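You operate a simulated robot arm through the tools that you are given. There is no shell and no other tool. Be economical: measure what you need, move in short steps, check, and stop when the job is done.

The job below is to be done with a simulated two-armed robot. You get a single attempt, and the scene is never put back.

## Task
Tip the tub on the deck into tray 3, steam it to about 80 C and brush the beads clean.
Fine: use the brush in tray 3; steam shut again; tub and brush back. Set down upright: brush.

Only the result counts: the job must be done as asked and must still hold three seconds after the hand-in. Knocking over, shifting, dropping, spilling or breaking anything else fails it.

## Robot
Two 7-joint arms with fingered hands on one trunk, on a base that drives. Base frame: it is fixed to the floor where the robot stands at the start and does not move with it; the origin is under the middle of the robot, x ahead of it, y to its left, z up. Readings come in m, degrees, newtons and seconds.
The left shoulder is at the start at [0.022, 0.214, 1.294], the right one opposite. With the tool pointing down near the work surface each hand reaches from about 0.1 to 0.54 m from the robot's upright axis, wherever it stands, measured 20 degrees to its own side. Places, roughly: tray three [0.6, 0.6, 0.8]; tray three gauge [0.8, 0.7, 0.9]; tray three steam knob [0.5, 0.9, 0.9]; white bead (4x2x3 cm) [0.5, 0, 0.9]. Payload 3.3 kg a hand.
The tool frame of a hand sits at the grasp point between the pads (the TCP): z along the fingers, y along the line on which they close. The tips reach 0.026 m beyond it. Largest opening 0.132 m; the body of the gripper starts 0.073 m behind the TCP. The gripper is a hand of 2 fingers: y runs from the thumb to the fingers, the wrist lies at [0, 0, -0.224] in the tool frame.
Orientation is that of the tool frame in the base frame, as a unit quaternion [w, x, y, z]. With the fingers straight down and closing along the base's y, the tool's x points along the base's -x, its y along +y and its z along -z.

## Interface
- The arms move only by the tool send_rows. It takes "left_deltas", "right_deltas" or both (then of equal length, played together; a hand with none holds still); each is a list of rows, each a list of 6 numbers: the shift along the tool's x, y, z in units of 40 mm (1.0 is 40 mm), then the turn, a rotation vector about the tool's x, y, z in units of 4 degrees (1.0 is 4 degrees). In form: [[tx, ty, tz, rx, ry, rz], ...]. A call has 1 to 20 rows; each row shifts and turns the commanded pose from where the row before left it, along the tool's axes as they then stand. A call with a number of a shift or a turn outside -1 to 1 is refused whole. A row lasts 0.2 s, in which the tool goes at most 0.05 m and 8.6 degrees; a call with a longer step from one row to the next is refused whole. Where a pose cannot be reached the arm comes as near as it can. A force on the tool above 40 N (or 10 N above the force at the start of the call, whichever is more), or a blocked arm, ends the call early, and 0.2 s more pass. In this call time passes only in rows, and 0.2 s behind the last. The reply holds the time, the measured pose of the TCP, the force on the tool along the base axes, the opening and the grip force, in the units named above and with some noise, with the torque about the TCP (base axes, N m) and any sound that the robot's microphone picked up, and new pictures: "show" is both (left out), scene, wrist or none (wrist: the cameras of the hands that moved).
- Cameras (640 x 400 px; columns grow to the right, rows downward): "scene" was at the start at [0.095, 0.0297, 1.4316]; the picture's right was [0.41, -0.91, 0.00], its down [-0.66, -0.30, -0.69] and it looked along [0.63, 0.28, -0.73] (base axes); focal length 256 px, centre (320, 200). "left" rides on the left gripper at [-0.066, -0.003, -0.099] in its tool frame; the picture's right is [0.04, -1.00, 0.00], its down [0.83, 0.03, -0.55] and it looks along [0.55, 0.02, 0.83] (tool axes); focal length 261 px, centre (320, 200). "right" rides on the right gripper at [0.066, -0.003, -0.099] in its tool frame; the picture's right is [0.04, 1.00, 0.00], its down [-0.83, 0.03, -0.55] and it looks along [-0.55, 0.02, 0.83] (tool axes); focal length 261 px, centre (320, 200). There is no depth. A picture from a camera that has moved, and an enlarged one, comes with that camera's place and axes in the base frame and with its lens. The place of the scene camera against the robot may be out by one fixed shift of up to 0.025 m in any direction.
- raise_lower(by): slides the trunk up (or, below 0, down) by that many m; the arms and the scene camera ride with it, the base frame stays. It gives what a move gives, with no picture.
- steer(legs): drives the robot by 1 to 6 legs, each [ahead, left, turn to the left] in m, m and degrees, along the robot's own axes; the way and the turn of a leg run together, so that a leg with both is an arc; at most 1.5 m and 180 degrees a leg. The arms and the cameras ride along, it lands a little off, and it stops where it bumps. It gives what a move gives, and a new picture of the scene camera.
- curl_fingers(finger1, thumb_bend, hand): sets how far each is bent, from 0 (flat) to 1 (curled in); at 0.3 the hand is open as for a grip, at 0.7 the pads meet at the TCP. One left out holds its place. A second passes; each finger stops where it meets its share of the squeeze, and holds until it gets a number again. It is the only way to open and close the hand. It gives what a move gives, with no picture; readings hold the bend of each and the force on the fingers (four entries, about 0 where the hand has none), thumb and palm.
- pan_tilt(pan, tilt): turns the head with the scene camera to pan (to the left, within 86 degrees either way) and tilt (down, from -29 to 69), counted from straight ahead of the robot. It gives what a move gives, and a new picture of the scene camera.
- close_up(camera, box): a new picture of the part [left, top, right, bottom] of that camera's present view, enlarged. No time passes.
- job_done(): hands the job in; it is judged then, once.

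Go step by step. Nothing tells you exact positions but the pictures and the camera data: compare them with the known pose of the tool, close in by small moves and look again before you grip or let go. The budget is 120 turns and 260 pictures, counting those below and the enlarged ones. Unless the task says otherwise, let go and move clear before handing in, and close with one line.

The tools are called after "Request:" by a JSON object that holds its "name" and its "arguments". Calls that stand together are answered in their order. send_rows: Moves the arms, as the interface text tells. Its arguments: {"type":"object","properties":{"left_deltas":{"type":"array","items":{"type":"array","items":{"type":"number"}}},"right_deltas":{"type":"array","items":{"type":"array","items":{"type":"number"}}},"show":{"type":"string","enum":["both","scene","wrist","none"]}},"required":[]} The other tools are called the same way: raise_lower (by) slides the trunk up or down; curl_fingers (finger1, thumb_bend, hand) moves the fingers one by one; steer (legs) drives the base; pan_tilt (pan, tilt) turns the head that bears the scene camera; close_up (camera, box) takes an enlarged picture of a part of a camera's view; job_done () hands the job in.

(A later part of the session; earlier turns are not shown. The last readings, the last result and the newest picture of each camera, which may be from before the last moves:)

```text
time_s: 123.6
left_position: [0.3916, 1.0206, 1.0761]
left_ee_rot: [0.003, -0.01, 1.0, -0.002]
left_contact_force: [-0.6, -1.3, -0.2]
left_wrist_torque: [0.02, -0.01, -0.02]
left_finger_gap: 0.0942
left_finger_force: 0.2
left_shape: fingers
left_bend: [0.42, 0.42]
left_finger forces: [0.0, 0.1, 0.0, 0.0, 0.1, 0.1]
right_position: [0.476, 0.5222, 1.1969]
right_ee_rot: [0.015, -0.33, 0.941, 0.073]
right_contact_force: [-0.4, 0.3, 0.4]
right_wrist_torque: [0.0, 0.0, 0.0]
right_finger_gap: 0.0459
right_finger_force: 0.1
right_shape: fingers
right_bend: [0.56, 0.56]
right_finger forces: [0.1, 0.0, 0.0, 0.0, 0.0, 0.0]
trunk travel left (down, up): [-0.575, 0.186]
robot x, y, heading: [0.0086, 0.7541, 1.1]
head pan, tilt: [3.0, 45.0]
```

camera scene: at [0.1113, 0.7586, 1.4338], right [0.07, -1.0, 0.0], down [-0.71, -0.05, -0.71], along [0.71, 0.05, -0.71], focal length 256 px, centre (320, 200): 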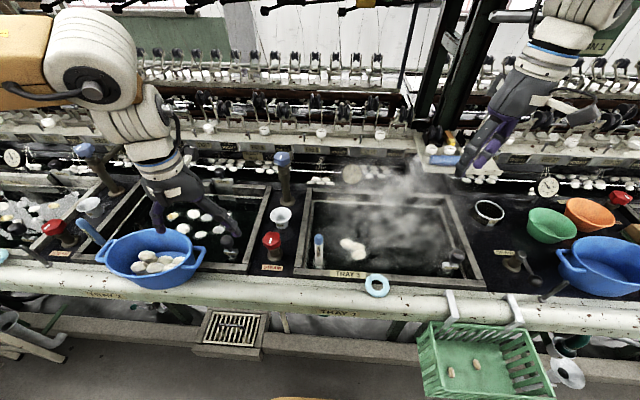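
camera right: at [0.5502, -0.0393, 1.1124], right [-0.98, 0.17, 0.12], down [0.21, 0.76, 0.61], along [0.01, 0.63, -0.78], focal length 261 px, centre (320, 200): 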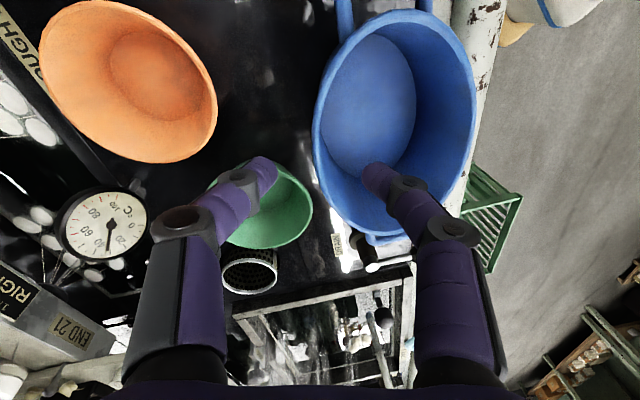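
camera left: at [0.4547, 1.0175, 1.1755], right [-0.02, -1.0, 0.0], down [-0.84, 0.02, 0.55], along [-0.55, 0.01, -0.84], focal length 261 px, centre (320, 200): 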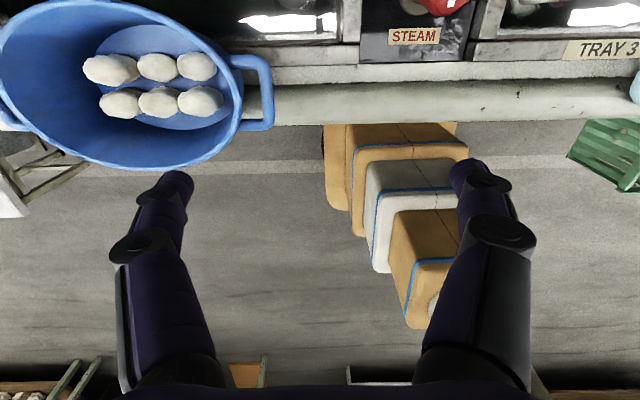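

The left arm sticks at a joint limit here, so I'll use the right hand for the knob. I'll retract the left hand, set the right hand vertical with no twist, and drive left.

Request:
{"name": "send_rows", "arguments": {"left_deltas": [[0.5, 0.3, -0.5, 0, 0, 0], [0.5, 0.3, -0.5, 0, 0, 0], [0.5, 0.3, -0.5, 0, 0, 0], [0.5, 0, 0, 0, 0, 0], [0, 0, 0, 0, 0, 0], [0, 0, 0, 0, 0, 0], [0, 0, 0, 0, 0, 0], [0, 0, 0, 0, 0, 0], [0, 0, 0, 0, 0, 0], [0, 0, 0, 0, 0, 0], [0, 0, 0, 0, 0, 0]], "right_deltas": [[0, 0, 0, 0.9, 0.54, 0], [0, 0, 0, 0.9, 0.54, 0], [0, 0, 0, 0, 0, 1], [0, 0, 0, 0, 0, 1], [0, 0, 0, 0, 0, 1], [0, 0, 0, 0, 0, 1], [0, 0, 0, 0, 0, 1], [0, 0, 0, 0, 0, 1], [0, 0, 0, 0, 0, 1], [0, 0, 0, 0, 0, 1], [0, 0, 0, 0, 0, 1]], "show": "none"}}

Request:
{"name": "steer", "arguments": {"legs": [[0, 0.345, -1.0]]}}

Request:
{"name": "close_up", "arguments": {"camera": "right", "box": [0, 0, 640, 400]}}

```text
time_s: 126.0
left_position: [0.313, 1.0534, 1.1364]
left_ee_rot: [0.002, -0.01, 1.0, 0.0]
left_contact_force: [-0.7, 0.3, 0.8]
left_wrist_torque: [0.02, -0.01, 0.0]
left_finger_gap: 0.0944
left_finger_force: 0.0
left_shape: fingers
left_bend: [0.42, 0.42]
left_finger forces: [0.1, 0.0, 0.0, 0.0, 0.1, 0.0]
right_position: [0.4781, 0.5224, 1.1977]
right_ee_rot: [-0.002, -0.023, 1.0, 0.002]
right_contact_force: [-0.2, 0.2, -0.4]
right_wrist_torque: [-0.01, 0.04, 0.01]
right_finger_gap: 0.0457
right_finger_force: 0.0
right_shape: fingers
right_bend: [0.56, 0.56]
right_finger forces: [0.0, 0.1, 0.0, 0.0, 0.0, 0.1]
trunk travel left (down, up): [-0.575, 0.186]
robot x, y, heading: [0.0091, 0.7523, 1.2]
head pan, tilt: [3.0, 45.0]
```

```text
time_s: 128.2
left_position: [0.3143, 1.3907, 1.1372]
left_ee_rot: [0.002, 0.0, 1.0, 0.0]
left_contact_force: [0.0, -0.2, 0.3]
left_wrist_torque: [-0.03, -0.04, -0.05]
left_finger_gap: 0.0942
left_finger_force: 0.2
left_shape: fingers
left_bend: [0.42, 0.42]
left_finger forces: [0.1, 0.0, 0.0, 0.0, 0.1, 0.0]
right_position: [0.4694, 0.8586, 1.1965]
right_ee_rot: [-0.001, -0.015, 1.0, 0.001]
right_contact_force: [-0.1, 0.5, -0.2]
right_wrist_torque: [0.0, 0.01, 0.03]
right_finger_gap: 0.0458
right_finger_force: 0.1
right_shape: fingers
right_bend: [0.56, 0.56]
right_finger forces: [0.0, 0.0, 0.0, 0.0, 0.0, 0.0]
trunk travel left (down, up): [-0.575, 0.186]
robot x, y, heading: [0.0052, 1.0988, 0.5]
head pan, tilt: [3.0, 45.0]
camera scene: at [0.1076, 1.1009, 1.4338], right [0.05, -1.0, 0.0], down [-0.71, -0.04, -0.71], along [0.71, 0.04, -0.71], focal length 256 px, centre (320, 200)
```

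scene: 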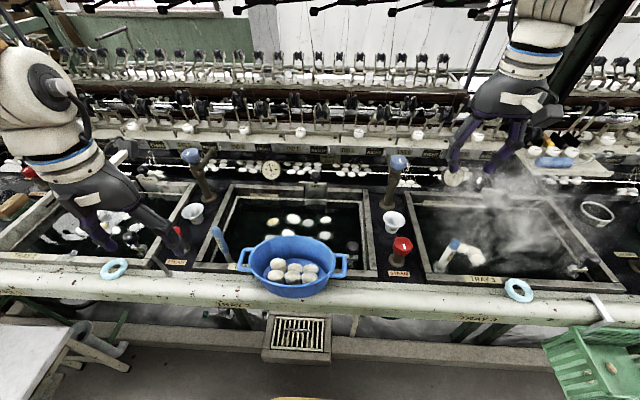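

```text
1.00 times, centred on (320, 200) of right (not enlarged: the box is as wide or as high as the picture)
camera zoom: at [0.4047, 0.8544, 1.2971], right [-0.07, 1.0, 0.0], down [0.83, 0.06, 0.55], along [0.55, 0.04, -0.83], focal length 261 px, centre (320, 200)
```

zoom: 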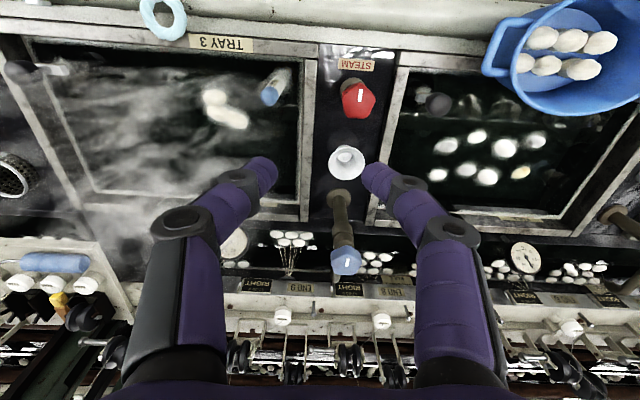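

I put the knob at about [0.481, 0.910] from the wrist camera. I'll open slightly, move over it and descend to z 1.0.

Request:
{"name": "curl_fingers", "arguments": {"hand": "right", "finger1": 0.45, "thumb_bend": 0.45}}

Request:
{"name": "send_rows", "arguments": {"right_deltas": [[-0.1, 0.4, 0.8, 0, 0, 0], [-0.1, 0.45, 0.8, 0, 0, 0], [-0.1, 0.4, 0.8, 0, 0, 0], [0, 0, 0.9, 0, 0, 0], [0, 0, 0.9, 0, 0, 0], [0, 0, 0.7, 0, 0, 0]], "show": "both"}}

```text
time_s: 129.2
left_position: [0.3142, 1.3907, 1.1367]
left_ee_rot: [0.002, 0.0, 1.0, 0.0]
left_contact_force: [-0.2, 1.2, -0.5]
left_wrist_torque: [0.01, -0.02, -0.01]
left_finger_gap: 0.0942
left_finger_force: 0.1
left_shape: fingers
left_bend: [0.42, 0.42]
left_finger forces: [0.0, 0.1, 0.1, 0.1, 0.0, 0.0]
right_position: [0.4688, 0.8582, 1.1976]
right_ee_rot: [-0.001, -0.015, 1.0, 0.002]
right_contact_force: [0.3, 0.8, -0.4]
right_wrist_torque: [-0.03, -0.01, 0.03]
right_finger_gap: 0.0828
right_finger_force: 0.0
right_shape: fingers
right_bend: [0.45, 0.45]
right_finger forces: [0.0, 0.0, 0.0, 0.0, 0.0, 0.0]
trunk travel left (down, up): [-0.575, 0.186]
robot x, y, heading: [0.0044, 1.0979, 0.1]
head pan, tilt: [3.0, 45.0]
```

```text
time_s: 130.7
left_position: [0.3147, 1.3911, 1.137]
left_ee_rot: [0.001, -0.001, 1.0, 0.0]
left_contact_force: [-0.8, -0.1, 0.2]
left_wrist_torque: [-0.01, -0.01, 0.01]
left_finger_gap: 0.0942
left_finger_force: 0.0
left_shape: fingers
left_bend: [0.42, 0.42]
left_finger forces: [0.0, 0.1, 0.0, 0.1, 0.0, 0.0]
right_position: [0.479, 0.9078, 1.0009]
right_ee_rot: [-0.001, -0.014, 1.0, 0.002]
right_contact_force: [-0.7, 0.8, -0.1]
right_wrist_torque: [-0.01, 0.0, 0.0]
right_finger_gap: 0.0831
right_finger_force: 0.1
right_shape: fingers
right_bend: [0.45, 0.45]
right_finger forces: [0.0, 0.1, 0.0, 0.0, 0.0, 0.0]
trunk travel left (down, up): [-0.575, 0.186]
robot x, y, heading: [0.0026, 1.0975, -0.0]
head pan, tilt: [3.0, 45.0]
camera scene: at [0.1078, 1.0995, 1.4338], right [0.05, -1.0, 0.0], down [-0.71, -0.04, -0.71], along [0.71, 0.04, -0.71], focal length 256 px, centre (320, 200)
camera right: at [0.415, 0.9033, 1.1004], right [-0.07, 1.0, 0.0], down [0.83, 0.06, 0.55], along [0.55, 0.04, -0.83], focal length 261 px, centre (320, 200)
```

scene: 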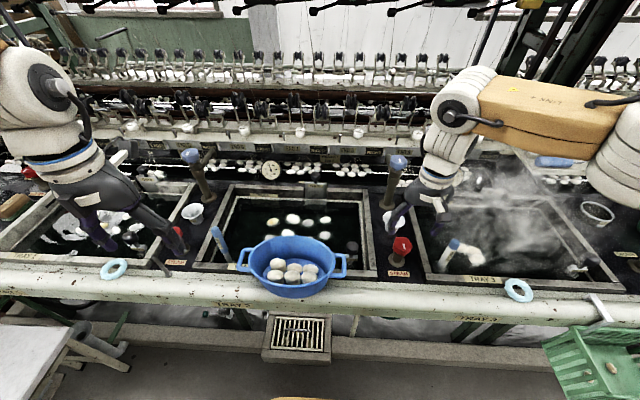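
right: 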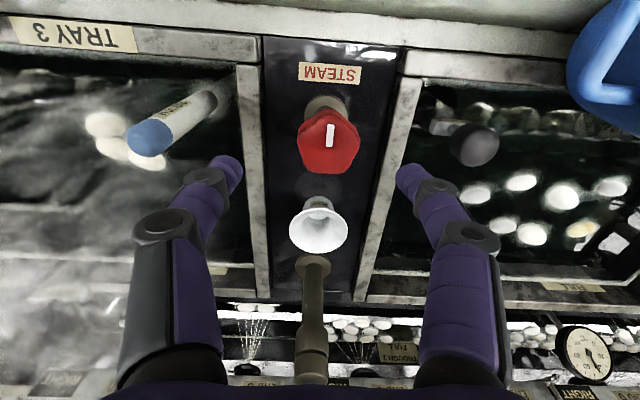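

The knob is nearly centred under the hand. I'll make a small correction, descend to z 0.905 and look.

Request:
{"name": "send_rows", "arguments": {"right_deltas": [[-0.1, 0.15, 0.4, 0, 0, 0], [0, 0, 0.6, 0, 0, 0], [0, 0, 0.6, 0, 0, 0], [0, 0, 0.5, 0, 0, 0], [0, 0, 0.3, 0, 0, 0]], "show": "wrist"}}

Request:
{"name": "close_up", "arguments": {"camera": "scene", "box": [350, 160, 510, 270]}}

```text
time_s: 131.8
left_position: [0.3141, 1.3906, 1.1368]
left_ee_rot: [0.002, 0.0, 1.0, 0.0]
left_contact_force: [0.2, -0.4, 0.6]
left_wrist_torque: [0.02, -0.01, 0.0]
left_finger_gap: 0.0942
left_finger_force: 0.1
left_shape: fingers
left_bend: [0.42, 0.42]
left_finger forces: [0.1, 0.1, 0.1, 0.0, 0.0, 0.0]
right_position: [0.4829, 0.9135, 0.9052]
right_ee_rot: [-0.001, -0.014, 1.0, 0.001]
right_contact_force: [-0.1, -0.2, 1.0]
right_wrist_torque: [0.01, -0.03, 0.03]
right_finger_gap: 0.0828
right_finger_force: 0.1
right_shape: fingers
right_bend: [0.45, 0.45]
right_finger forces: [0.1, 0.0, 0.0, 0.1, 0.0, 0.0]
trunk travel left (down, up): [-0.575, 0.186]
robot x, y, heading: [-0.0, 1.099, -0.1]
head pan, tilt: [3.0, 45.0]
camera right: at [0.4186, 0.9088, 1.0045], right [-0.07, 1.0, 0.0], down [0.83, 0.06, 0.55], along [0.55, 0.04, -0.83], focal length 261 px, centre (320, 200)
```

right: 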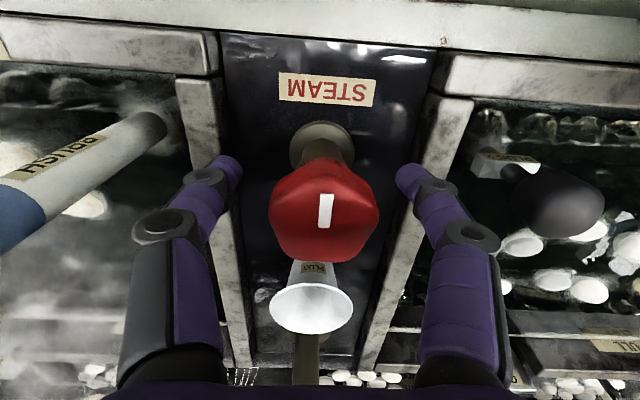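

```text
3.64 times, centred on (430, 215) of scene
camera zoom: at [0.1077, 1.1, 1.4338], right [0.05, -1.0, 0.0], down [-0.71, -0.04, -0.71], along [0.71, 0.04, -0.71], focal length 932 px, centre (-80, 146)
```

zoom: 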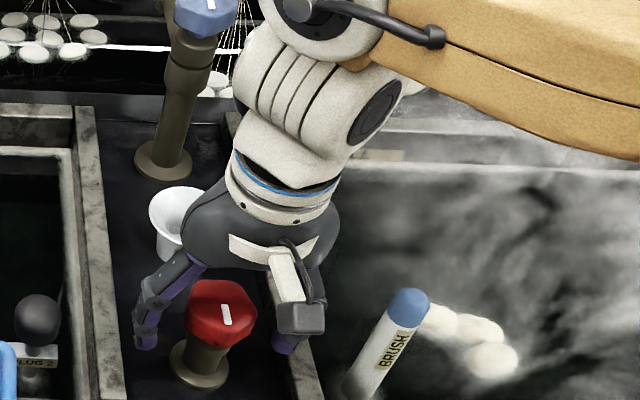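

The knob is centred between the pads. I'll lower 8 mm more and grip it.

Request:
{"name": "send_rows", "arguments": {"right_deltas": [[0, 0, 0.2, 0, 0, 0]], "show": "none"}}

Request:
{"name": "curl_fingers", "arguments": {"hand": "right", "finger1": 0.7, "thumb_bend": 0.7}}

Request:
{"name": "close_up", "arguments": {"camera": "right", "box": [160, 100, 480, 300]}}

```text
time_s: 132.2
left_position: [0.3136, 1.3908, 1.1365]
left_ee_rot: [0.001, 0.0, 1.0, 0.0]
left_contact_force: [0.6, -1.0, -0.1]
left_wrist_torque: [0.0, 0.03, 0.0]
left_finger_gap: 0.0943
left_finger_force: 0.1
left_shape: fingers
left_bend: [0.42, 0.42]
left_finger forces: [0.0, 0.0, 0.0, 0.0, 0.0, 0.1]
right_position: [0.4826, 0.9147, 0.898]
right_ee_rot: [-0.001, -0.015, 1.0, 0.002]
right_contact_force: [0.3, 0.2, 0.0]
right_wrist_torque: [0.03, 0.02, 0.02]
right_finger_gap: 0.0831
right_finger_force: 0.1
right_shape: fingers
right_bend: [0.45, 0.45]
right_finger forces: [0.1, 0.1, 0.0, 0.1, 0.0, 0.0]
trunk travel left (down, up): [-0.575, 0.186]
robot x, y, heading: [0.0063, 1.0947, 0.0]
head pan, tilt: [3.0, 45.0]
```

```text
time_s: 133.2
left_position: [0.3149, 1.39, 1.1374]
left_ee_rot: [0.002, 0.0, 1.0, -0.001]
left_contact_force: [-0.4, 1.3, -0.4]
left_wrist_torque: [0.04, 0.01, -0.06]
left_finger_gap: 0.0944
left_finger_force: 0.0
left_shape: fingers
left_bend: [0.42, 0.42]
left_finger forces: [0.1, 0.0, 0.1, 0.0, 0.0, 0.0]
right_position: [0.4834, 0.9131, 0.8976]
right_ee_rot: [-0.001, -0.014, 1.0, 0.001]
right_contact_force: [-2.1, -3.5, -5.5]
right_wrist_torque: [0.2, 0.03, -0.02]
right_finger_gap: 0.0254
right_finger_force: 9.2
right_shape: fingers
right_bend: [0.62, 0.66]
right_finger forces: [6.6, 0.0, 0.0, 0.0, 11.0, 0.0]
trunk travel left (down, up): [-0.575, 0.186]
robot x, y, heading: [0.0032, 1.1005, 0.2]
head pan, tilt: [3.0, 45.0]
```

```text
2.00 times, centred on (320, 200) of right
camera zoom: at [0.4186, 0.909, 0.9972], right [-0.07, 1.0, 0.0], down [0.83, 0.06, 0.55], along [0.55, 0.04, -0.83], focal length 521 px, centre (320, 200)
```

zoom: 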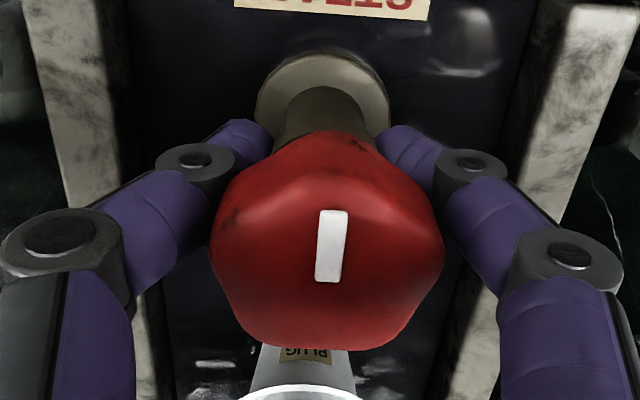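

The fingertips closed under the cap on the neck, so I'll reopen, raise 1.5 cm and grip the cap itself.

Request:
{"name": "curl_fingers", "arguments": {"hand": "right", "finger1": 0.47, "thumb_bend": 0.47}}

Request:
{"name": "send_rows", "arguments": {"right_deltas": [[0, 0.05, -0.4, 0, 0, 0]], "show": "none"}}

Request:
{"name": "curl_fingers", "arguments": {"hand": "right", "finger1": 0.72, "thumb_bend": 0.72}}

Request:
{"name": "close_up", "arguments": {"camera": "right", "box": [160, 100, 480, 300]}}

```text
time_s: 134.2
left_position: [0.3125, 1.3905, 1.1375]
left_ee_rot: [0.002, 0.0, 1.0, 0.0]
left_contact_force: [0.7, -0.2, -0.1]
left_wrist_torque: [0.03, 0.0, 0.0]
left_finger_gap: 0.094
left_finger_force: 0.1
left_shape: fingers
left_bend: [0.42, 0.42]
left_finger forces: [0.0, 0.1, 0.0, 0.1, 0.0, 0.0]
right_position: [0.4831, 0.9132, 0.8984]
right_ee_rot: [-0.001, -0.015, 1.0, 0.002]
right_contact_force: [-0.1, 0.1, -0.4]
right_wrist_torque: [0.03, 0.0, 0.03]
right_finger_gap: 0.0757
right_finger_force: 0.1
right_shape: fingers
right_bend: [0.47, 0.47]
right_finger forces: [0.0, 0.1, 0.0, 0.0, 0.0, 0.0]
trunk travel left (down, up): [-0.575, 0.186]
robot x, y, heading: [0.002, 1.1004, 0.1]
head pan, tilt: [3.0, 45.0]
```

```text
time_s: 134.7
left_position: [0.314, 1.3899, 1.1374]
left_ee_rot: [0.002, 0.0, 1.0, 0.0]
left_contact_force: [0.8, -0.3, -0.5]
left_wrist_torque: [-0.04, 0.03, 0.02]
left_finger_gap: 0.0942
left_finger_force: 0.0
left_shape: fingers
left_bend: [0.42, 0.42]
left_finger forces: [0.0, 0.0, 0.1, 0.0, 0.1, 0.0]
right_position: [0.4811, 0.9159, 0.9141]
right_ee_rot: [-0.001, -0.014, 1.0, 0.001]
right_contact_force: [-0.5, 0.7, -0.9]
right_wrist_torque: [-0.02, 0.01, -0.02]
right_finger_gap: 0.0762
right_finger_force: 0.1
right_shape: fingers
right_bend: [0.47, 0.47]
right_finger forces: [0.0, 0.1, 0.0, 0.1, 0.1, 0.0]
trunk travel left (down, up): [-0.575, 0.186]
robot x, y, heading: [0.0025, 1.0992, 0.1]
head pan, tilt: [3.0, 45.0]
```

```text
time_s: 135.7
left_position: [0.315, 1.3891, 1.1369]
left_ee_rot: [0.002, 0.0, 1.0, 0.0]
left_contact_force: [-0.8, 0.7, -0.5]
left_wrist_torque: [0.02, 0.03, 0.05]
left_finger_gap: 0.0944
left_finger_force: 0.0
left_shape: fingers
left_bend: [0.42, 0.42]
left_finger forces: [0.0, 0.1, 0.0, 0.0, 0.0, 0.1]
right_position: [0.4813, 0.9143, 0.9129]
right_ee_rot: [-0.002, -0.014, 1.0, 0.001]
right_contact_force: [-3.7, -8.2, -10.2]
right_wrist_torque: [-0.13, 0.03, -0.05]
right_finger_gap: 0.0339
right_finger_force: 14.7
right_shape: fingers
right_bend: [0.62, 0.64]
right_finger forces: [11.0, 0.0, 0.0, 0.0, 18.6, 0.0]
trunk travel left (down, up): [-0.575, 0.186]
robot x, y, heading: [0.006, 1.1003, -0.1]
head pan, tilt: [3.0, 45.0]
```

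```text
2.00 times, centred on (320, 200) of right
camera zoom: at [0.4182, 0.9097, 1.0131], right [-0.07, 1.0, 0.0], down [0.83, 0.06, 0.55], along [0.55, 0.04, -0.84], focal length 521 px, centre (320, 200)
```

zoom: 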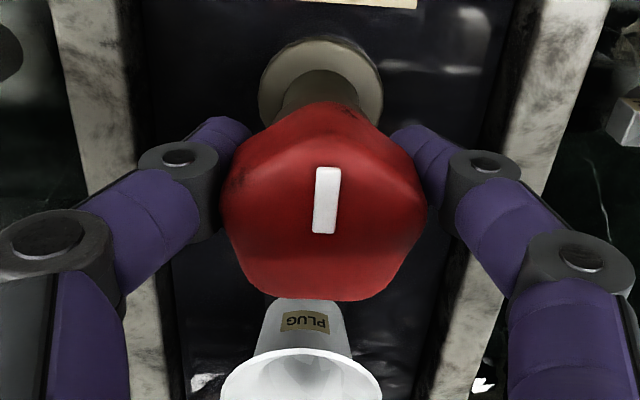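

The grip is at the lower part of the cap with about 15 N. I'll try turning counter-clockwise about 30° and see whether the mark moves.

Request:
{"name": "send_rows", "arguments": {"right_deltas": [[0, -0.08, 0, 0, 0, 0], [0, 0, 0, 0, 0, -1], [0, 0, 0, 0, 0, -1], [0, 0, 0, 0, 0, -1], [0, 0, 0, 0, 0, -1], [0, 0, 0, 0, 0, -1], [0, 0, 0, 0, 0, -1], [0, 0, 0, 0, 0, -1]], "show": "both"}}

Request:
{"name": "close_up", "arguments": {"camera": "scene", "box": [350, 150, 510, 260]}}

```text
time_s: 137.4
left_position: [0.3137, 1.3896, 1.1381]
left_ee_rot: [0.001, 0.0, 1.0, 0.001]
left_contact_force: [0.8, -0.5, -0.2]
left_wrist_torque: [0.0, -0.03, 0.02]
left_finger_gap: 0.0941
left_finger_force: 0.0
left_shape: fingers
left_bend: [0.42, 0.42]
left_finger forces: [0.0, 0.1, 0.0, 0.0, 0.0, 0.0]
right_position: [0.4831, 0.9112, 0.9134]
right_ee_rot: [-0.001, -0.257, 0.966, 0.002]
right_contact_force: [-4.1, -10.9, -11.8]
right_wrist_torque: [-0.18, 0.08, -0.06]
right_finger_gap: 0.0345
right_finger_force: 16.1
right_shape: fingers
right_bend: [0.62, 0.64]
right_finger forces: [11.9, 0.0, 0.0, 0.0, 19.6, 0.1]
trunk travel left (down, up): [-0.575, 0.186]
robot x, y, heading: [0.0023, 1.0982, 0.2]
head pan, tilt: [3.0, 45.0]
camera scene: at [0.108, 1.0979, 1.4337], right [0.05, -1.0, 0.0], down [-0.71, -0.04, -0.71], along [0.71, 0.04, -0.71], focal length 256 px, centre (320, 200)
camera right: at [0.4293, 0.8769, 1.0129], right [-0.53, 0.85, 0.0], down [0.71, 0.44, 0.55], along [0.47, 0.3, -0.83], focal length 261 px, centre (320, 200)
```

scene: 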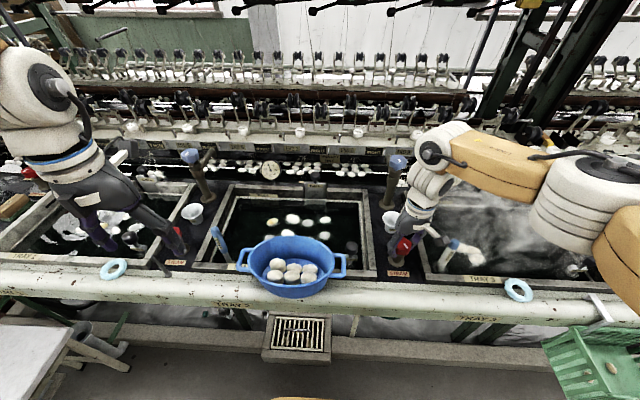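
right: 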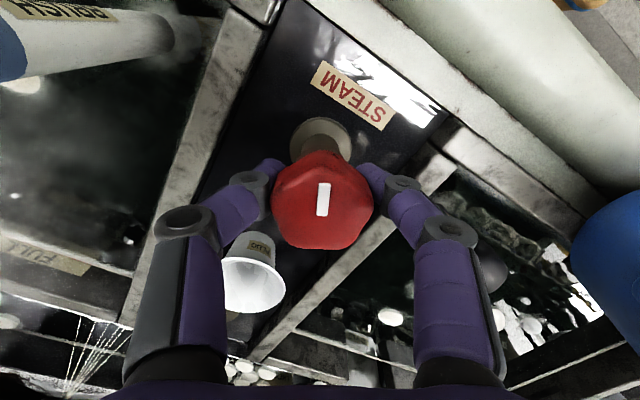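

```text
3.64 times, centred on (430, 205) of scene
camera zoom: at [0.108, 1.0979, 1.4337], right [0.05, -1.0, 0.0], down [-0.71, -0.04, -0.71], along [0.71, 0.04, -0.71], focal length 932 px, centre (-80, 182)
```

zoom: 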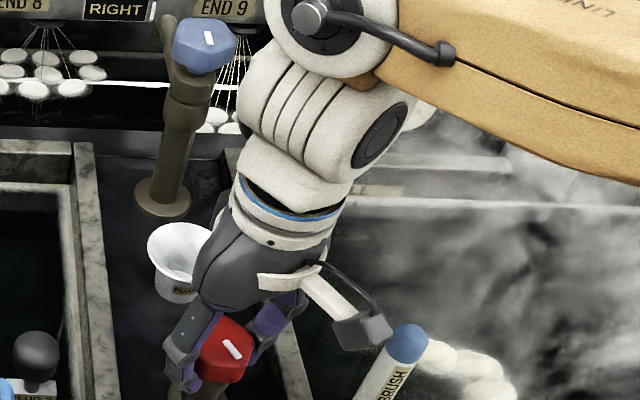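

The knob turns with the hand, 28° so far. I'll check whether the gauge can be seen.

Request:
{"name": "close_up", "arguments": {"camera": "scene", "box": [420, 150, 500, 200]}}

Request:
{"name": "close_up", "arguments": {"camera": "right", "box": [0, 200, 240, 400]}}

```text
8.00 times, centred on (460, 175) of scene
camera zoom: at [0.108, 1.0979, 1.4337], right [0.05, -1.0, 0.0], down [-0.71, -0.04, -0.71], along [0.71, 0.04, -0.71], focal length 2050 px, centre (-800, 400)
```

zoom: 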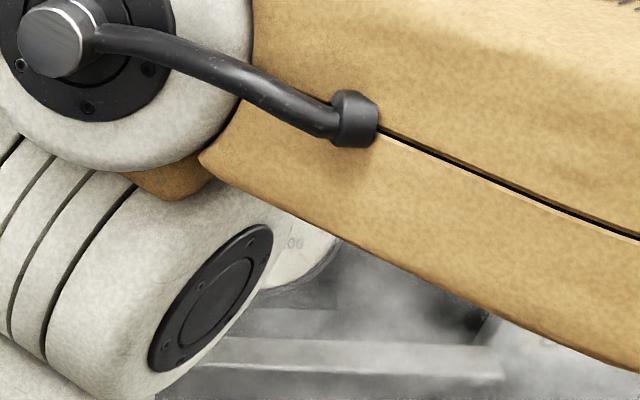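

```text
2.00 times, centred on (120, 300) of right
camera zoom: at [0.4293, 0.8769, 1.0129], right [-0.53, 0.85, 0.0], down [0.71, 0.44, 0.55], along [0.47, 0.3, -0.83], focal length 521 px, centre (720, 0)
```

zoom: 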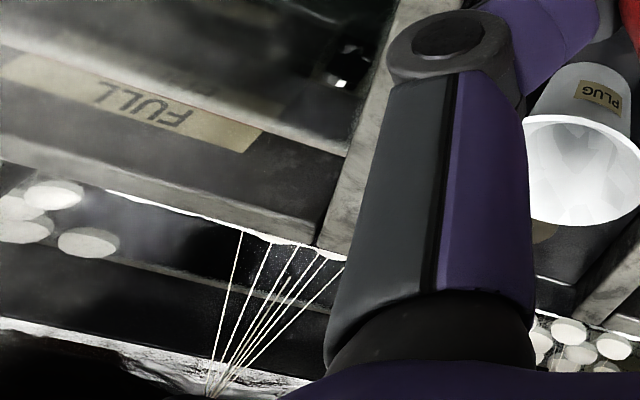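

The hand hides the gauge, so I'll let go of the knob at this opening, back off and read the gauge to learn the heating rate.

Request:
{"name": "curl_fingers", "arguments": {"hand": "right", "finger1": 0.47, "thumb_bend": 0.47}}

Request:
{"name": "send_rows", "arguments": {"right_deltas": [[0, 0, -0.9, 0, 0, 0], [0, 0, -0.9, 0, 0, 0], [0.9, 0, 0, 0, 0, 0], [0.9, 0, 0, 0, 0, 0], [0.9, 0, 0, 0, 0, 0]], "show": "scene"}}

Request:
{"name": "close_up", "arguments": {"camera": "scene", "box": [430, 150, 490, 200]}}

```text
time_s: 138.4
left_position: [0.3148, 1.39, 1.1374]
left_ee_rot: [0.001, 0.0, 1.0, 0.0]
left_contact_force: [0.5, -0.2, -0.2]
left_wrist_torque: [-0.04, -0.03, -0.01]
left_finger_gap: 0.0939
left_finger_force: 0.0
left_shape: fingers
left_bend: [0.42, 0.42]
left_finger forces: [0.1, 0.0, 0.0, 0.1, 0.0, 0.0]
right_position: [0.4837, 0.914, 0.9141]
right_ee_rot: [0.0, -0.256, 0.967, 0.001]
right_contact_force: [1.0, -0.3, 0.7]
right_wrist_torque: [-0.03, 0.01, 0.0]
right_finger_gap: 0.076
right_finger_force: 0.0
right_shape: fingers
right_bend: [0.47, 0.47]
right_finger forces: [0.0, 0.1, 0.1, 0.0, 0.1, 0.0]
trunk travel left (down, up): [-0.575, 0.186]
robot x, y, heading: [0.0038, 1.0999, 0.2]
head pan, tilt: [3.0, 45.0]
```

```text
time_s: 139.7
left_position: [0.3127, 1.3898, 1.1373]
left_ee_rot: [0.003, 0.0, 1.0, 0.0]
left_contact_force: [-0.4, 0.3, 1.0]
left_wrist_torque: [-0.01, 0.01, 0.03]
left_finger_gap: 0.0941
left_finger_force: 0.1
left_shape: fingers
left_bend: [0.42, 0.42]
left_finger forces: [0.0, 0.0, 0.1, 0.0, 0.0, 0.0]
right_position: [0.3875, 0.8571, 0.9862]
right_ee_rot: [0.0, -0.255, 0.967, 0.002]
right_contact_force: [-0.1, -0.2, -0.7]
right_wrist_torque: [0.03, 0.01, 0.02]
right_finger_gap: 0.076
right_finger_force: 0.2
right_shape: fingers
right_bend: [0.47, 0.47]
right_finger forces: [0.1, 0.0, 0.0, 0.0, 0.0, 0.0]
trunk travel left (down, up): [-0.575, 0.186]
robot x, y, heading: [0.0054, 1.1003, 0.2]
head pan, tilt: [3.0, 45.0]
camera scene: at [0.1068, 1.0987, 1.4339], right [0.05, -1.0, 0.0], down [-0.71, -0.04, -0.71], along [0.71, 0.04, -0.71], focal length 256 px, centre (320, 200)
```

scene: 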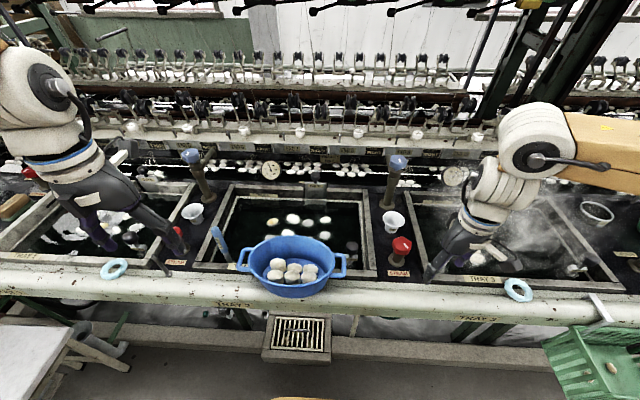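

```text
8.00 times, centred on (460, 175) of scene
camera zoom: at [0.1068, 1.0987, 1.4339], right [0.05, -1.0, 0.0], down [-0.71, -0.04, -0.71], along [0.71, 0.04, -0.71], focal length 2050 px, centre (-800, 400)
```

zoom: 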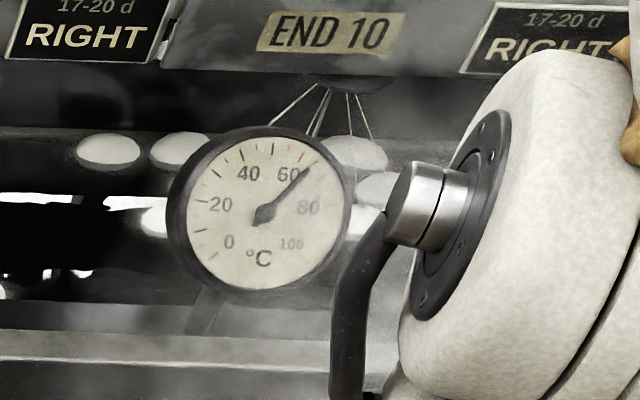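

It's still about 65 °C. I'll wait about 4 s and read again.

Request:
{"name": "send_rows", "arguments": {"right_deltas": [[0, 0, 0, 0, 0, 0], [0, 0, 0, 0, 0, 0], [0, 0, 0, 0, 0, 0], [0, 0, 0, 0, 0, 0], [0, 0, 0, 0, 0, 0], [0, 0, 0, 0, 0, 0], [0, 0, 0, 0, 0, 0], [0, 0, 0, 0, 0, 0], [0, 0, 0, 0, 0, 0], [0, 0, 0, 0, 0, 0], [0, 0, 0, 0, 0, 0], [0, 0, 0, 0, 0, 0], [0, 0, 0, 0, 0, 0], [0, 0, 0, 0, 0, 0], [0, 0, 0, 0, 0, 0], [0, 0, 0, 0, 0, 0], [0, 0, 0, 0, 0, 0], [0, 0, 0, 0, 0, 0], [0, 0, 0, 0, 0, 0], [0, 0, 0, 0, 0, 0]], "show": "none"}}

Request:
{"name": "close_up", "arguments": {"camera": "scene", "box": [437, 160, 477, 190]}}

Request:
{"name": "close_up", "arguments": {"camera": "scene", "box": [380, 190, 580, 300]}}

```text
time_s: 143.8
left_position: [0.3133, 1.391, 1.1366]
left_ee_rot: [0.001, 0.0, 1.0, -0.001]
left_contact_force: [0.1, -0.2, -0.2]
left_wrist_torque: [0.04, 0.0, 0.01]
left_finger_gap: 0.0941
left_finger_force: 0.1
left_shape: fingers
left_bend: [0.42, 0.42]
left_finger forces: [0.0, 0.0, 0.0, 0.0, 0.0, 0.0]
right_position: [0.3877, 0.8581, 0.9867]
right_ee_rot: [0.0, -0.255, 0.967, 0.001]
right_contact_force: [0.4, -0.2, 0.0]
right_wrist_torque: [0.02, -0.02, 0.03]
right_finger_gap: 0.0761
right_finger_force: 0.0
right_shape: fingers
right_bend: [0.47, 0.47]
right_finger forces: [0.1, 0.0, 0.1, 0.0, 0.0, 0.1]
trunk travel left (down, up): [-0.575, 0.186]
robot x, y, heading: [0.0039, 1.0972, -0.0]
head pan, tilt: [3.0, 45.0]
```

```text
13.33 times, centred on (457, 175) of scene
camera zoom: at [0.1075, 1.0999, 1.4338], right [0.05, -1.0, 0.0], down [-0.71, -0.04, -0.71], along [0.71, 0.04, -0.71], focal length 3416 px, centre (-1507, 533)
```

zoom: 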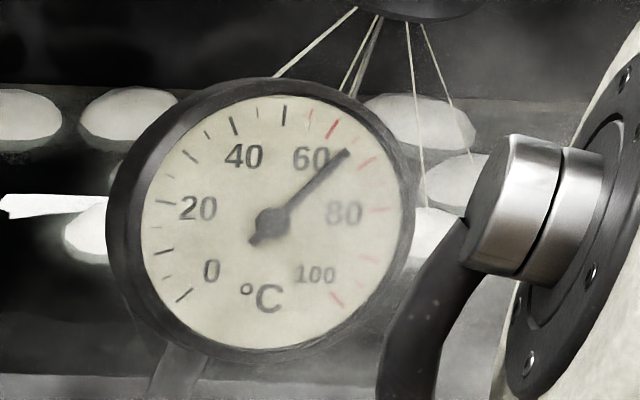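

```text
3.20 times, centred on (480, 245) of scene
camera zoom: at [0.1075, 1.0999, 1.4338], right [0.05, -1.0, 0.0], down [-0.71, -0.04, -0.71], along [0.71, 0.04, -0.71], focal length 820 px, centre (-192, 56)
```

zoom: 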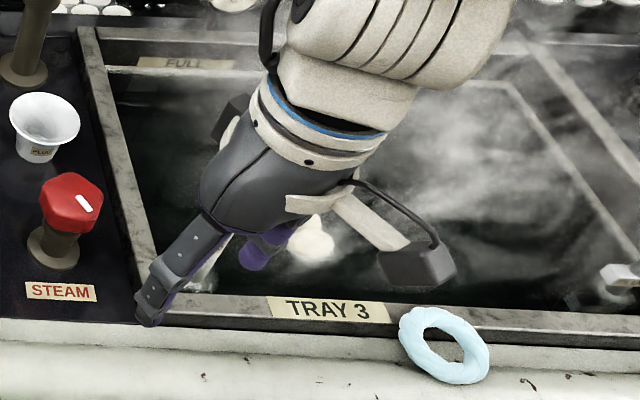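

It reads about 65–66 °C and is rising slowly. I'll wait about 13 s and read again.

Request:
{"name": "send_rows", "arguments": {"right_deltas": [[0, 0, 0, 0, 0, 0], [0, 0, 0, 0, 0, 0], [0, 0, 0, 0, 0, 0], [0, 0, 0, 0, 0, 0], [0, 0, 0, 0, 0, 0], [0, 0, 0, 0, 0, 0], [0, 0, 0, 0, 0, 0], [0, 0, 0, 0, 0, 0], [0, 0, 0, 0, 0, 0], [0, 0, 0, 0, 0, 0], [0, 0, 0, 0, 0, 0], [0, 0, 0, 0, 0, 0], [0, 0, 0, 0, 0, 0], [0, 0, 0, 0, 0, 0], [0, 0, 0, 0, 0, 0], [0, 0, 0, 0, 0, 0], [0, 0, 0, 0, 0, 0], [0, 0, 0, 0, 0, 0], [0, 0, 0, 0, 0, 0], [0, 0, 0, 0, 0, 0]], "show": "none"}}

Request:
{"name": "send_rows", "arguments": {"right_deltas": [[0, 0, 0, 0, 0, 0], [0, 0, 0, 0, 0, 0], [0, 0, 0, 0, 0, 0], [0, 0, 0, 0, 0, 0], [0, 0, 0, 0, 0, 0], [0, 0, 0, 0, 0, 0], [0, 0, 0, 0, 0, 0], [0, 0, 0, 0, 0, 0], [0, 0, 0, 0, 0, 0], [0, 0, 0, 0, 0, 0], [0, 0, 0, 0, 0, 0], [0, 0, 0, 0, 0, 0], [0, 0, 0, 0, 0, 0], [0, 0, 0, 0, 0, 0], [0, 0, 0, 0, 0, 0], [0, 0, 0, 0, 0, 0], [0, 0, 0, 0, 0, 0], [0, 0, 0, 0, 0, 0], [0, 0, 0, 0, 0, 0], [0, 0, 0, 0, 0, 0]], "show": "none"}}

Request:
{"name": "send_rows", "arguments": {"right_deltas": [[0, 0, 0, 0, 0, 0], [0, 0, 0, 0, 0, 0], [0, 0, 0, 0, 0, 0], [0, 0, 0, 0, 0, 0], [0, 0, 0, 0, 0, 0], [0, 0, 0, 0, 0, 0], [0, 0, 0, 0, 0, 0], [0, 0, 0, 0, 0, 0], [0, 0, 0, 0, 0, 0], [0, 0, 0, 0, 0, 0], [0, 0, 0, 0, 0, 0], [0, 0, 0, 0, 0, 0], [0, 0, 0, 0, 0, 0], [0, 0, 0, 0, 0, 0], [0, 0, 0, 0, 0, 0], [0, 0, 0, 0, 0, 0], [0, 0, 0, 0, 0, 0], [0, 0, 0, 0, 0, 0], [0, 0, 0, 0, 0, 0], [0, 0, 0, 0, 0, 0]], "show": "none"}}

Request:
{"name": "close_up", "arguments": {"camera": "scene", "box": [437, 160, 477, 190]}}

```text
time_s: 148.1
left_position: [0.3151, 1.391, 1.1366]
left_ee_rot: [0.002, -0.001, 1.0, 0.0]
left_contact_force: [-0.3, -0.3, 0.6]
left_wrist_torque: [-0.01, 0.0, -0.02]
left_finger_gap: 0.0942
left_finger_force: 0.1
left_shape: fingers
left_bend: [0.42, 0.42]
left_finger forces: [0.0, 0.0, 0.0, 0.1, 0.1, 0.0]
right_position: [0.3882, 0.8587, 0.9869]
right_ee_rot: [-0.001, -0.255, 0.967, 0.002]
right_contact_force: [0.4, -0.4, -0.1]
right_wrist_torque: [-0.03, 0.0, -0.02]
right_finger_gap: 0.0759
right_finger_force: 0.0
right_shape: fingers
right_bend: [0.47, 0.47]
right_finger forces: [0.0, 0.1, 0.1, 0.0, 0.1, 0.1]
trunk travel left (down, up): [-0.575, 0.186]
robot x, y, heading: [0.0031, 1.0994, 0.2]
head pan, tilt: [3.0, 45.0]
```

```text
time_s: 152.2
left_position: [0.3137, 1.3913, 1.1365]
left_ee_rot: [0.002, 0.0, 1.0, 0.001]
left_contact_force: [0.2, 0.5, -0.2]
left_wrist_torque: [0.01, 0.02, 0.0]
left_finger_gap: 0.0942
left_finger_force: 0.0
left_shape: fingers
left_bend: [0.42, 0.42]
left_finger forces: [0.0, 0.0, 0.0, 0.0, 0.0, 0.0]
right_position: [0.3878, 0.8587, 0.9875]
right_ee_rot: [0.0, -0.256, 0.967, 0.001]
right_contact_force: [-0.3, 0.1, -0.1]
right_wrist_torque: [0.01, -0.01, 0.02]
right_finger_gap: 0.0763
right_finger_force: 0.0
right_shape: fingers
right_bend: [0.47, 0.47]
right_finger forces: [0.0, 0.1, 0.0, 0.0, 0.1, 0.1]
trunk travel left (down, up): [-0.575, 0.186]
robot x, y, heading: [0.0067, 1.1002, -0.1]
head pan, tilt: [3.0, 45.0]
```

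```text
time_s: 156.4
left_position: [0.3147, 1.3918, 1.1365]
left_ee_rot: [0.002, -0.001, 1.0, 0.0]
left_contact_force: [0.2, -0.4, -0.1]
left_wrist_torque: [-0.02, -0.01, 0.0]
left_finger_gap: 0.0942
left_finger_force: 0.1
left_shape: fingers
left_bend: [0.42, 0.42]
left_finger forces: [0.1, 0.0, 0.0, 0.0, 0.1, 0.1]
right_position: [0.3879, 0.8567, 0.987]
right_ee_rot: [0.0, -0.255, 0.967, 0.002]
right_contact_force: [-0.7, -0.3, -0.6]
right_wrist_torque: [0.0, 0.01, 0.04]
right_finger_gap: 0.0762
right_finger_force: 0.1
right_shape: fingers
right_bend: [0.47, 0.47]
right_finger forces: [0.0, 0.0, 0.1, 0.0, 0.0, 0.0]
trunk travel left (down, up): [-0.575, 0.186]
robot x, y, heading: [0.0047, 1.0994, 0.2]
head pan, tilt: [3.0, 45.0]
```

```text
13.33 times, centred on (457, 175) of scene
camera zoom: at [0.1075, 1.0999, 1.4338], right [0.05, -1.0, 0.0], down [-0.71, -0.04, -0.71], along [0.71, 0.04, -0.71], focal length 3416 px, centre (-1507, 533)
```

zoom: 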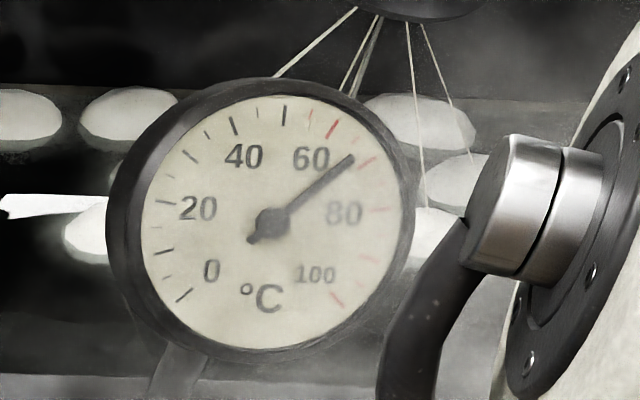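

The rate is only about 0.15 °C/s at this opening, so I'll open the knob further. I'll re-approach, twist the hand back 60° to the matching hex flats, and grip again.

Request:
{"name": "send_rows", "arguments": {"right_deltas": [[-0.9, 0, 0, 0, 0, 1], [-0.9, 0, 0, 0, 0, 0], [-0.9, 0.06, 0, 0, 0, 0], [0, 0, 0, 0, 0, 1], [0, 0, 0, 0, 0, 1], [0, 0, 0, 0, 0, 1], [0, 0, 0, 0, 0, 1], [0, 0, 0, 0, 0, 1], [0, 0, 0, 0, 0, 1], [0, 0, 0, 0, 0, 1], [0, 0, 0, 0, 0, 1], [0, 0, 0, 0, 0, 1], [0, 0, 0, 0, 0, 1], [0, 0, 0, 0, 0, 1], [0, 0, 0, 0, 0, 1], [0, 0, 0, 0, 0, 1], [0, 0, 0, 0, 0, 1], [0, 0, 0, 0, 0, 0]], "show": "wrist"}}

```text
time_s: 160.2
left_position: [0.3139, 1.3906, 1.1367]
left_ee_rot: [0.001, 0.0, 1.0, -0.001]
left_contact_force: [1.0, 0.4, 0.2]
left_wrist_torque: [0.01, 0.02, 0.02]
left_finger_gap: 0.0943
left_finger_force: 0.1
left_shape: fingers
left_bend: [0.42, 0.42]
left_finger forces: [0.1, 0.0, 0.0, 0.0, 0.0, 0.1]
right_position: [0.4855, 0.9105, 0.9861]
right_ee_rot: [-0.001, 0.262, 0.965, 0.001]
right_contact_force: [0.6, -0.5, 0.4]
right_wrist_torque: [0.0, 0.02, 0.0]
right_finger_gap: 0.0763
right_finger_force: 0.0
right_shape: fingers
right_bend: [0.47, 0.47]
right_finger forces: [0.0, 0.0, 0.0, 0.0, 0.1, 0.1]
trunk travel left (down, up): [-0.575, 0.186]
robot x, y, heading: [0.0064, 1.0961, 0.3]
head pan, tilt: [3.0, 45.0]
camera right: at [0.4279, 0.9426, 1.0852], right [0.47, 0.88, 0.0], down [0.74, -0.39, 0.55], along [0.49, -0.26, -0.83], focal length 261 px, centre (320, 200)
```

right: 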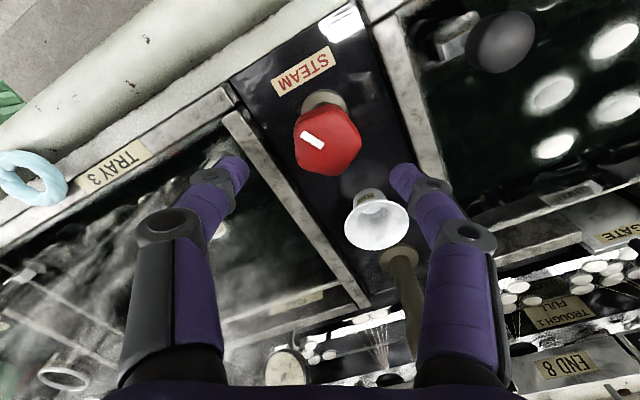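

It's centred, so I'll descend, grip and turn about 72° more counter-clockwise.

Request:
{"name": "send_rows", "arguments": {"right_deltas": [[0, 0.05, 0.6, 0, 0, 0], [0, 0, 0.6, 0, 0, 0], [0, 0, 0.65, 0, 0, 0]], "show": "none"}}

Request:
{"name": "curl_fingers", "arguments": {"hand": "right", "finger1": 0.73, "thumb_bend": 0.73}}

Request:
{"name": "send_rows", "arguments": {"right_deltas": [[0, 0, 0, 0, 0, -1], [0, 0, 0, 0, 0, -1], [0, 0, 0, 0, 0, -1], [0, 0, 0, 0, 0, -1], [0, 0, 0, 0, 0, -1], [0, 0, 0, 0, 0, -1], [0, 0, 0, 0, 0, -1], [0, 0, 0, 0, 0, -1], [0, 0, 0, 0, 0, -1], [0, 0, 0, 0, 0, -1], [0, 0, 0, 0, 0, -1], [0, 0, 0, 0, 0, -1], [0, 0, 0, 0, 0, -1], [0, 0, 0, 0, 0, -1], [0, 0, 0, 0, 0, -1], [0, 0, 0, 0, 0, -1], [0, 0, 0, 0, 0, -1], [0, 0, 0, 0, 0, -1]], "show": "wrist"}}

```text
time_s: 161.1
left_position: [0.3151, 1.3901, 1.1365]
left_ee_rot: [0.002, 0.0, 1.0, 0.0]
left_contact_force: [0.1, 1.0, 0.2]
left_wrist_torque: [-0.01, -0.02, 0.02]
left_finger_gap: 0.0941
left_finger_force: 0.1
left_shape: fingers
left_bend: [0.42, 0.42]
left_finger forces: [0.0, 0.0, 0.0, 0.0, 0.0, 0.0]
right_position: [0.4845, 0.9129, 0.9108]
right_ee_rot: [-0.001, 0.261, 0.965, 0.001]
right_contact_force: [0.0, 0.5, -0.2]
right_wrist_torque: [0.01, -0.04, 0.0]
right_finger_gap: 0.076
right_finger_force: 0.0
right_shape: fingers
right_bend: [0.47, 0.47]
right_finger forces: [0.0, 0.0, 0.1, 0.0, 0.1, 0.0]
trunk travel left (down, up): [-0.575, 0.186]
robot x, y, heading: [0.0033, 1.1003, 0.1]
head pan, tilt: [3.0, 45.0]
```

```text
time_s: 162.1
left_position: [0.3146, 1.39, 1.1366]
left_ee_rot: [0.002, 0.0, 1.0, -0.002]
left_contact_force: [0.5, 0.2, -0.1]
left_wrist_torque: [-0.03, 0.01, -0.01]
left_finger_gap: 0.0941
left_finger_force: 0.0
left_shape: fingers
left_bend: [0.42, 0.42]
left_finger forces: [0.0, 0.0, 0.0, 0.0, 0.0, 0.0]
right_position: [0.4833, 0.9124, 0.91]
right_ee_rot: [-0.003, 0.261, 0.965, 0.001]
right_contact_force: [-6.4, -0.1, -15.0]
right_wrist_torque: [-0.1, 0.17, -0.02]
right_finger_gap: 0.0328
right_finger_force: 17.3
right_shape: fingers
right_bend: [0.63, 0.65]
right_finger forces: [15.8, 0.1, 0.0, 0.1, 18.5, 0.0]
trunk travel left (down, up): [-0.575, 0.186]
robot x, y, heading: [0.0031, 1.0963, 0.3]
head pan, tilt: [3.0, 45.0]
```

```text
time_s: 165.8
left_position: [0.3155, 1.3889, 1.1379]
left_ee_rot: [0.001, -0.001, 1.0, 0.001]
left_contact_force: [-0.7, -0.2, -0.3]
left_wrist_torque: [-0.02, 0.0, -0.01]
left_finger_gap: 0.0941
left_finger_force: 0.0
left_shape: fingers
left_bend: [0.42, 0.42]
left_finger forces: [0.0, 0.0, 0.0, 0.1, 0.1, 0.0]
right_position: [0.4863, 0.9122, 0.9104]
right_ee_rot: [-0.001, -0.356, 0.934, 0.002]
right_contact_force: [2.8, -10.8, -13.1]
right_wrist_torque: [-0.21, -0.09, -0.5]
right_finger_gap: 0.0325
right_finger_force: 15.3
right_shape: fingers
right_bend: [0.64, 0.65]
right_finger forces: [12.1, 0.0, 0.0, 0.0, 19.3, 0.0]
trunk travel left (down, up): [-0.575, 0.186]
robot x, y, heading: [0.0015, 1.0969, 0.3]
head pan, tilt: [3.0, 45.0]
camera right: at [0.4403, 0.8664, 1.0101], right [-0.7, 0.72, 0.0], down [0.6, 0.58, 0.55], along [0.4, 0.39, -0.83], focal length 261 px, centre (320, 200)
```

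right: 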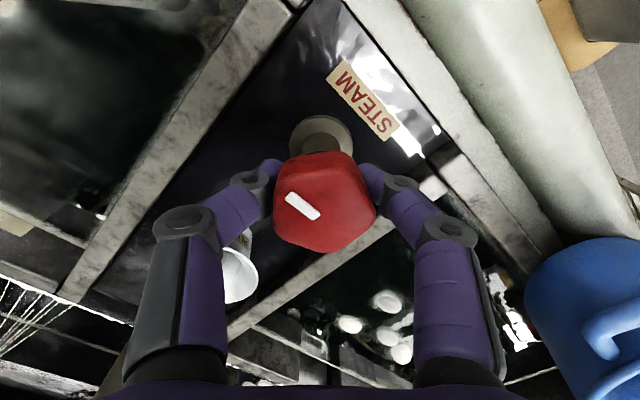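

The torque rise suggests an end stop at about 90°, fully open. I'll release, back off and read the gauge.

Request:
{"name": "curl_fingers", "arguments": {"hand": "right", "finger1": 0.47, "thumb_bend": 0.47}}

Request:
{"name": "send_rows", "arguments": {"right_deltas": [[0, 0, -0.9, 0, 0, 0], [0, 0, -0.9, 0, 0, 0], [0.9, 0, 0, 0, 0, 0], [0.9, 0, 0, 0, 0, 0], [0.9, 0, 0, 0, 0, 0]], "show": "none"}}

Request:
{"name": "close_up", "arguments": {"camera": "scene", "box": [437, 160, 477, 190]}}

Request:
{"name": "close_up", "arguments": {"camera": "scene", "box": [380, 190, 580, 300]}}

```text
time_s: 166.8
left_position: [0.314, 1.3904, 1.1366]
left_ee_rot: [0.002, 0.0, 1.0, 0.0]
left_contact_force: [-0.6, 0.2, 0.1]
left_wrist_torque: [0.01, -0.01, 0.0]
left_finger_gap: 0.094
left_finger_force: 0.0
left_shape: fingers
left_bend: [0.42, 0.42]
left_finger forces: [0.1, 0.1, 0.0, 0.0, 0.0, 0.0]
right_position: [0.4846, 0.9137, 0.9114]
right_ee_rot: [-0.001, -0.355, 0.935, 0.002]
right_contact_force: [0.2, 0.1, 0.0]
right_wrist_torque: [0.01, 0.0, 0.02]
right_finger_gap: 0.0763
right_finger_force: 0.0
right_shape: fingers
right_bend: [0.47, 0.47]
right_finger forces: [0.0, 0.0, 0.0, 0.0, 0.0, 0.0]
trunk travel left (down, up): [-0.575, 0.186]
robot x, y, heading: [0.0016, 1.0971, 0.2]
head pan, tilt: [3.0, 45.0]
```

```text
time_s: 168.1
left_position: [0.3133, 1.3902, 1.1374]
left_ee_rot: [0.003, 0.0, 1.0, -0.001]
left_contact_force: [0.0, -0.7, -0.8]
left_wrist_torque: [0.02, -0.03, 0.03]
left_finger_gap: 0.0942
left_finger_force: 0.1
left_shape: fingers
left_bend: [0.42, 0.42]
left_finger forces: [0.1, 0.1, 0.0, 0.1, 0.1, 0.0]
right_position: [0.4035, 0.84, 0.9822]
right_ee_rot: [0.0, -0.356, 0.935, 0.002]
right_contact_force: [-1.3, -0.3, -0.1]
right_wrist_torque: [-0.02, -0.02, 0.03]
right_finger_gap: 0.0761
right_finger_force: 0.0
right_shape: fingers
right_bend: [0.47, 0.47]
right_finger forces: [0.0, 0.0, 0.1, 0.0, 0.1, 0.0]
trunk travel left (down, up): [-0.575, 0.186]
robot x, y, heading: [0.0045, 1.0971, 0.3]
head pan, tilt: [3.0, 45.0]
```

```text
13.33 times, centred on (457, 175) of scene
camera zoom: at [0.1068, 1.0984, 1.4339], right [0.05, -1.0, 0.0], down [-0.71, -0.04, -0.71], along [0.71, 0.04, -0.71], focal length 3416 px, centre (-1507, 533)
```

zoom: 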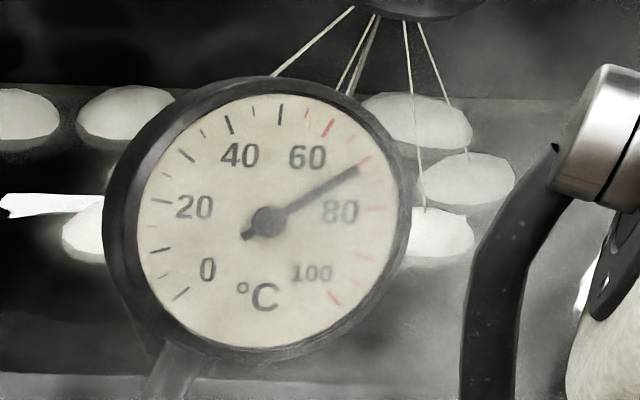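

```text
3.20 times, centred on (480, 245) of scene
camera zoom: at [0.1068, 1.0984, 1.4339], right [0.05, -1.0, 0.0], down [-0.71, -0.04, -0.71], along [0.71, 0.04, -0.71], focal length 820 px, centre (-192, 56)
```

zoom: 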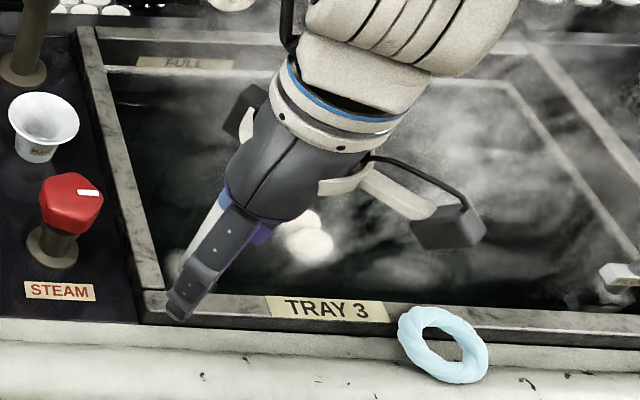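

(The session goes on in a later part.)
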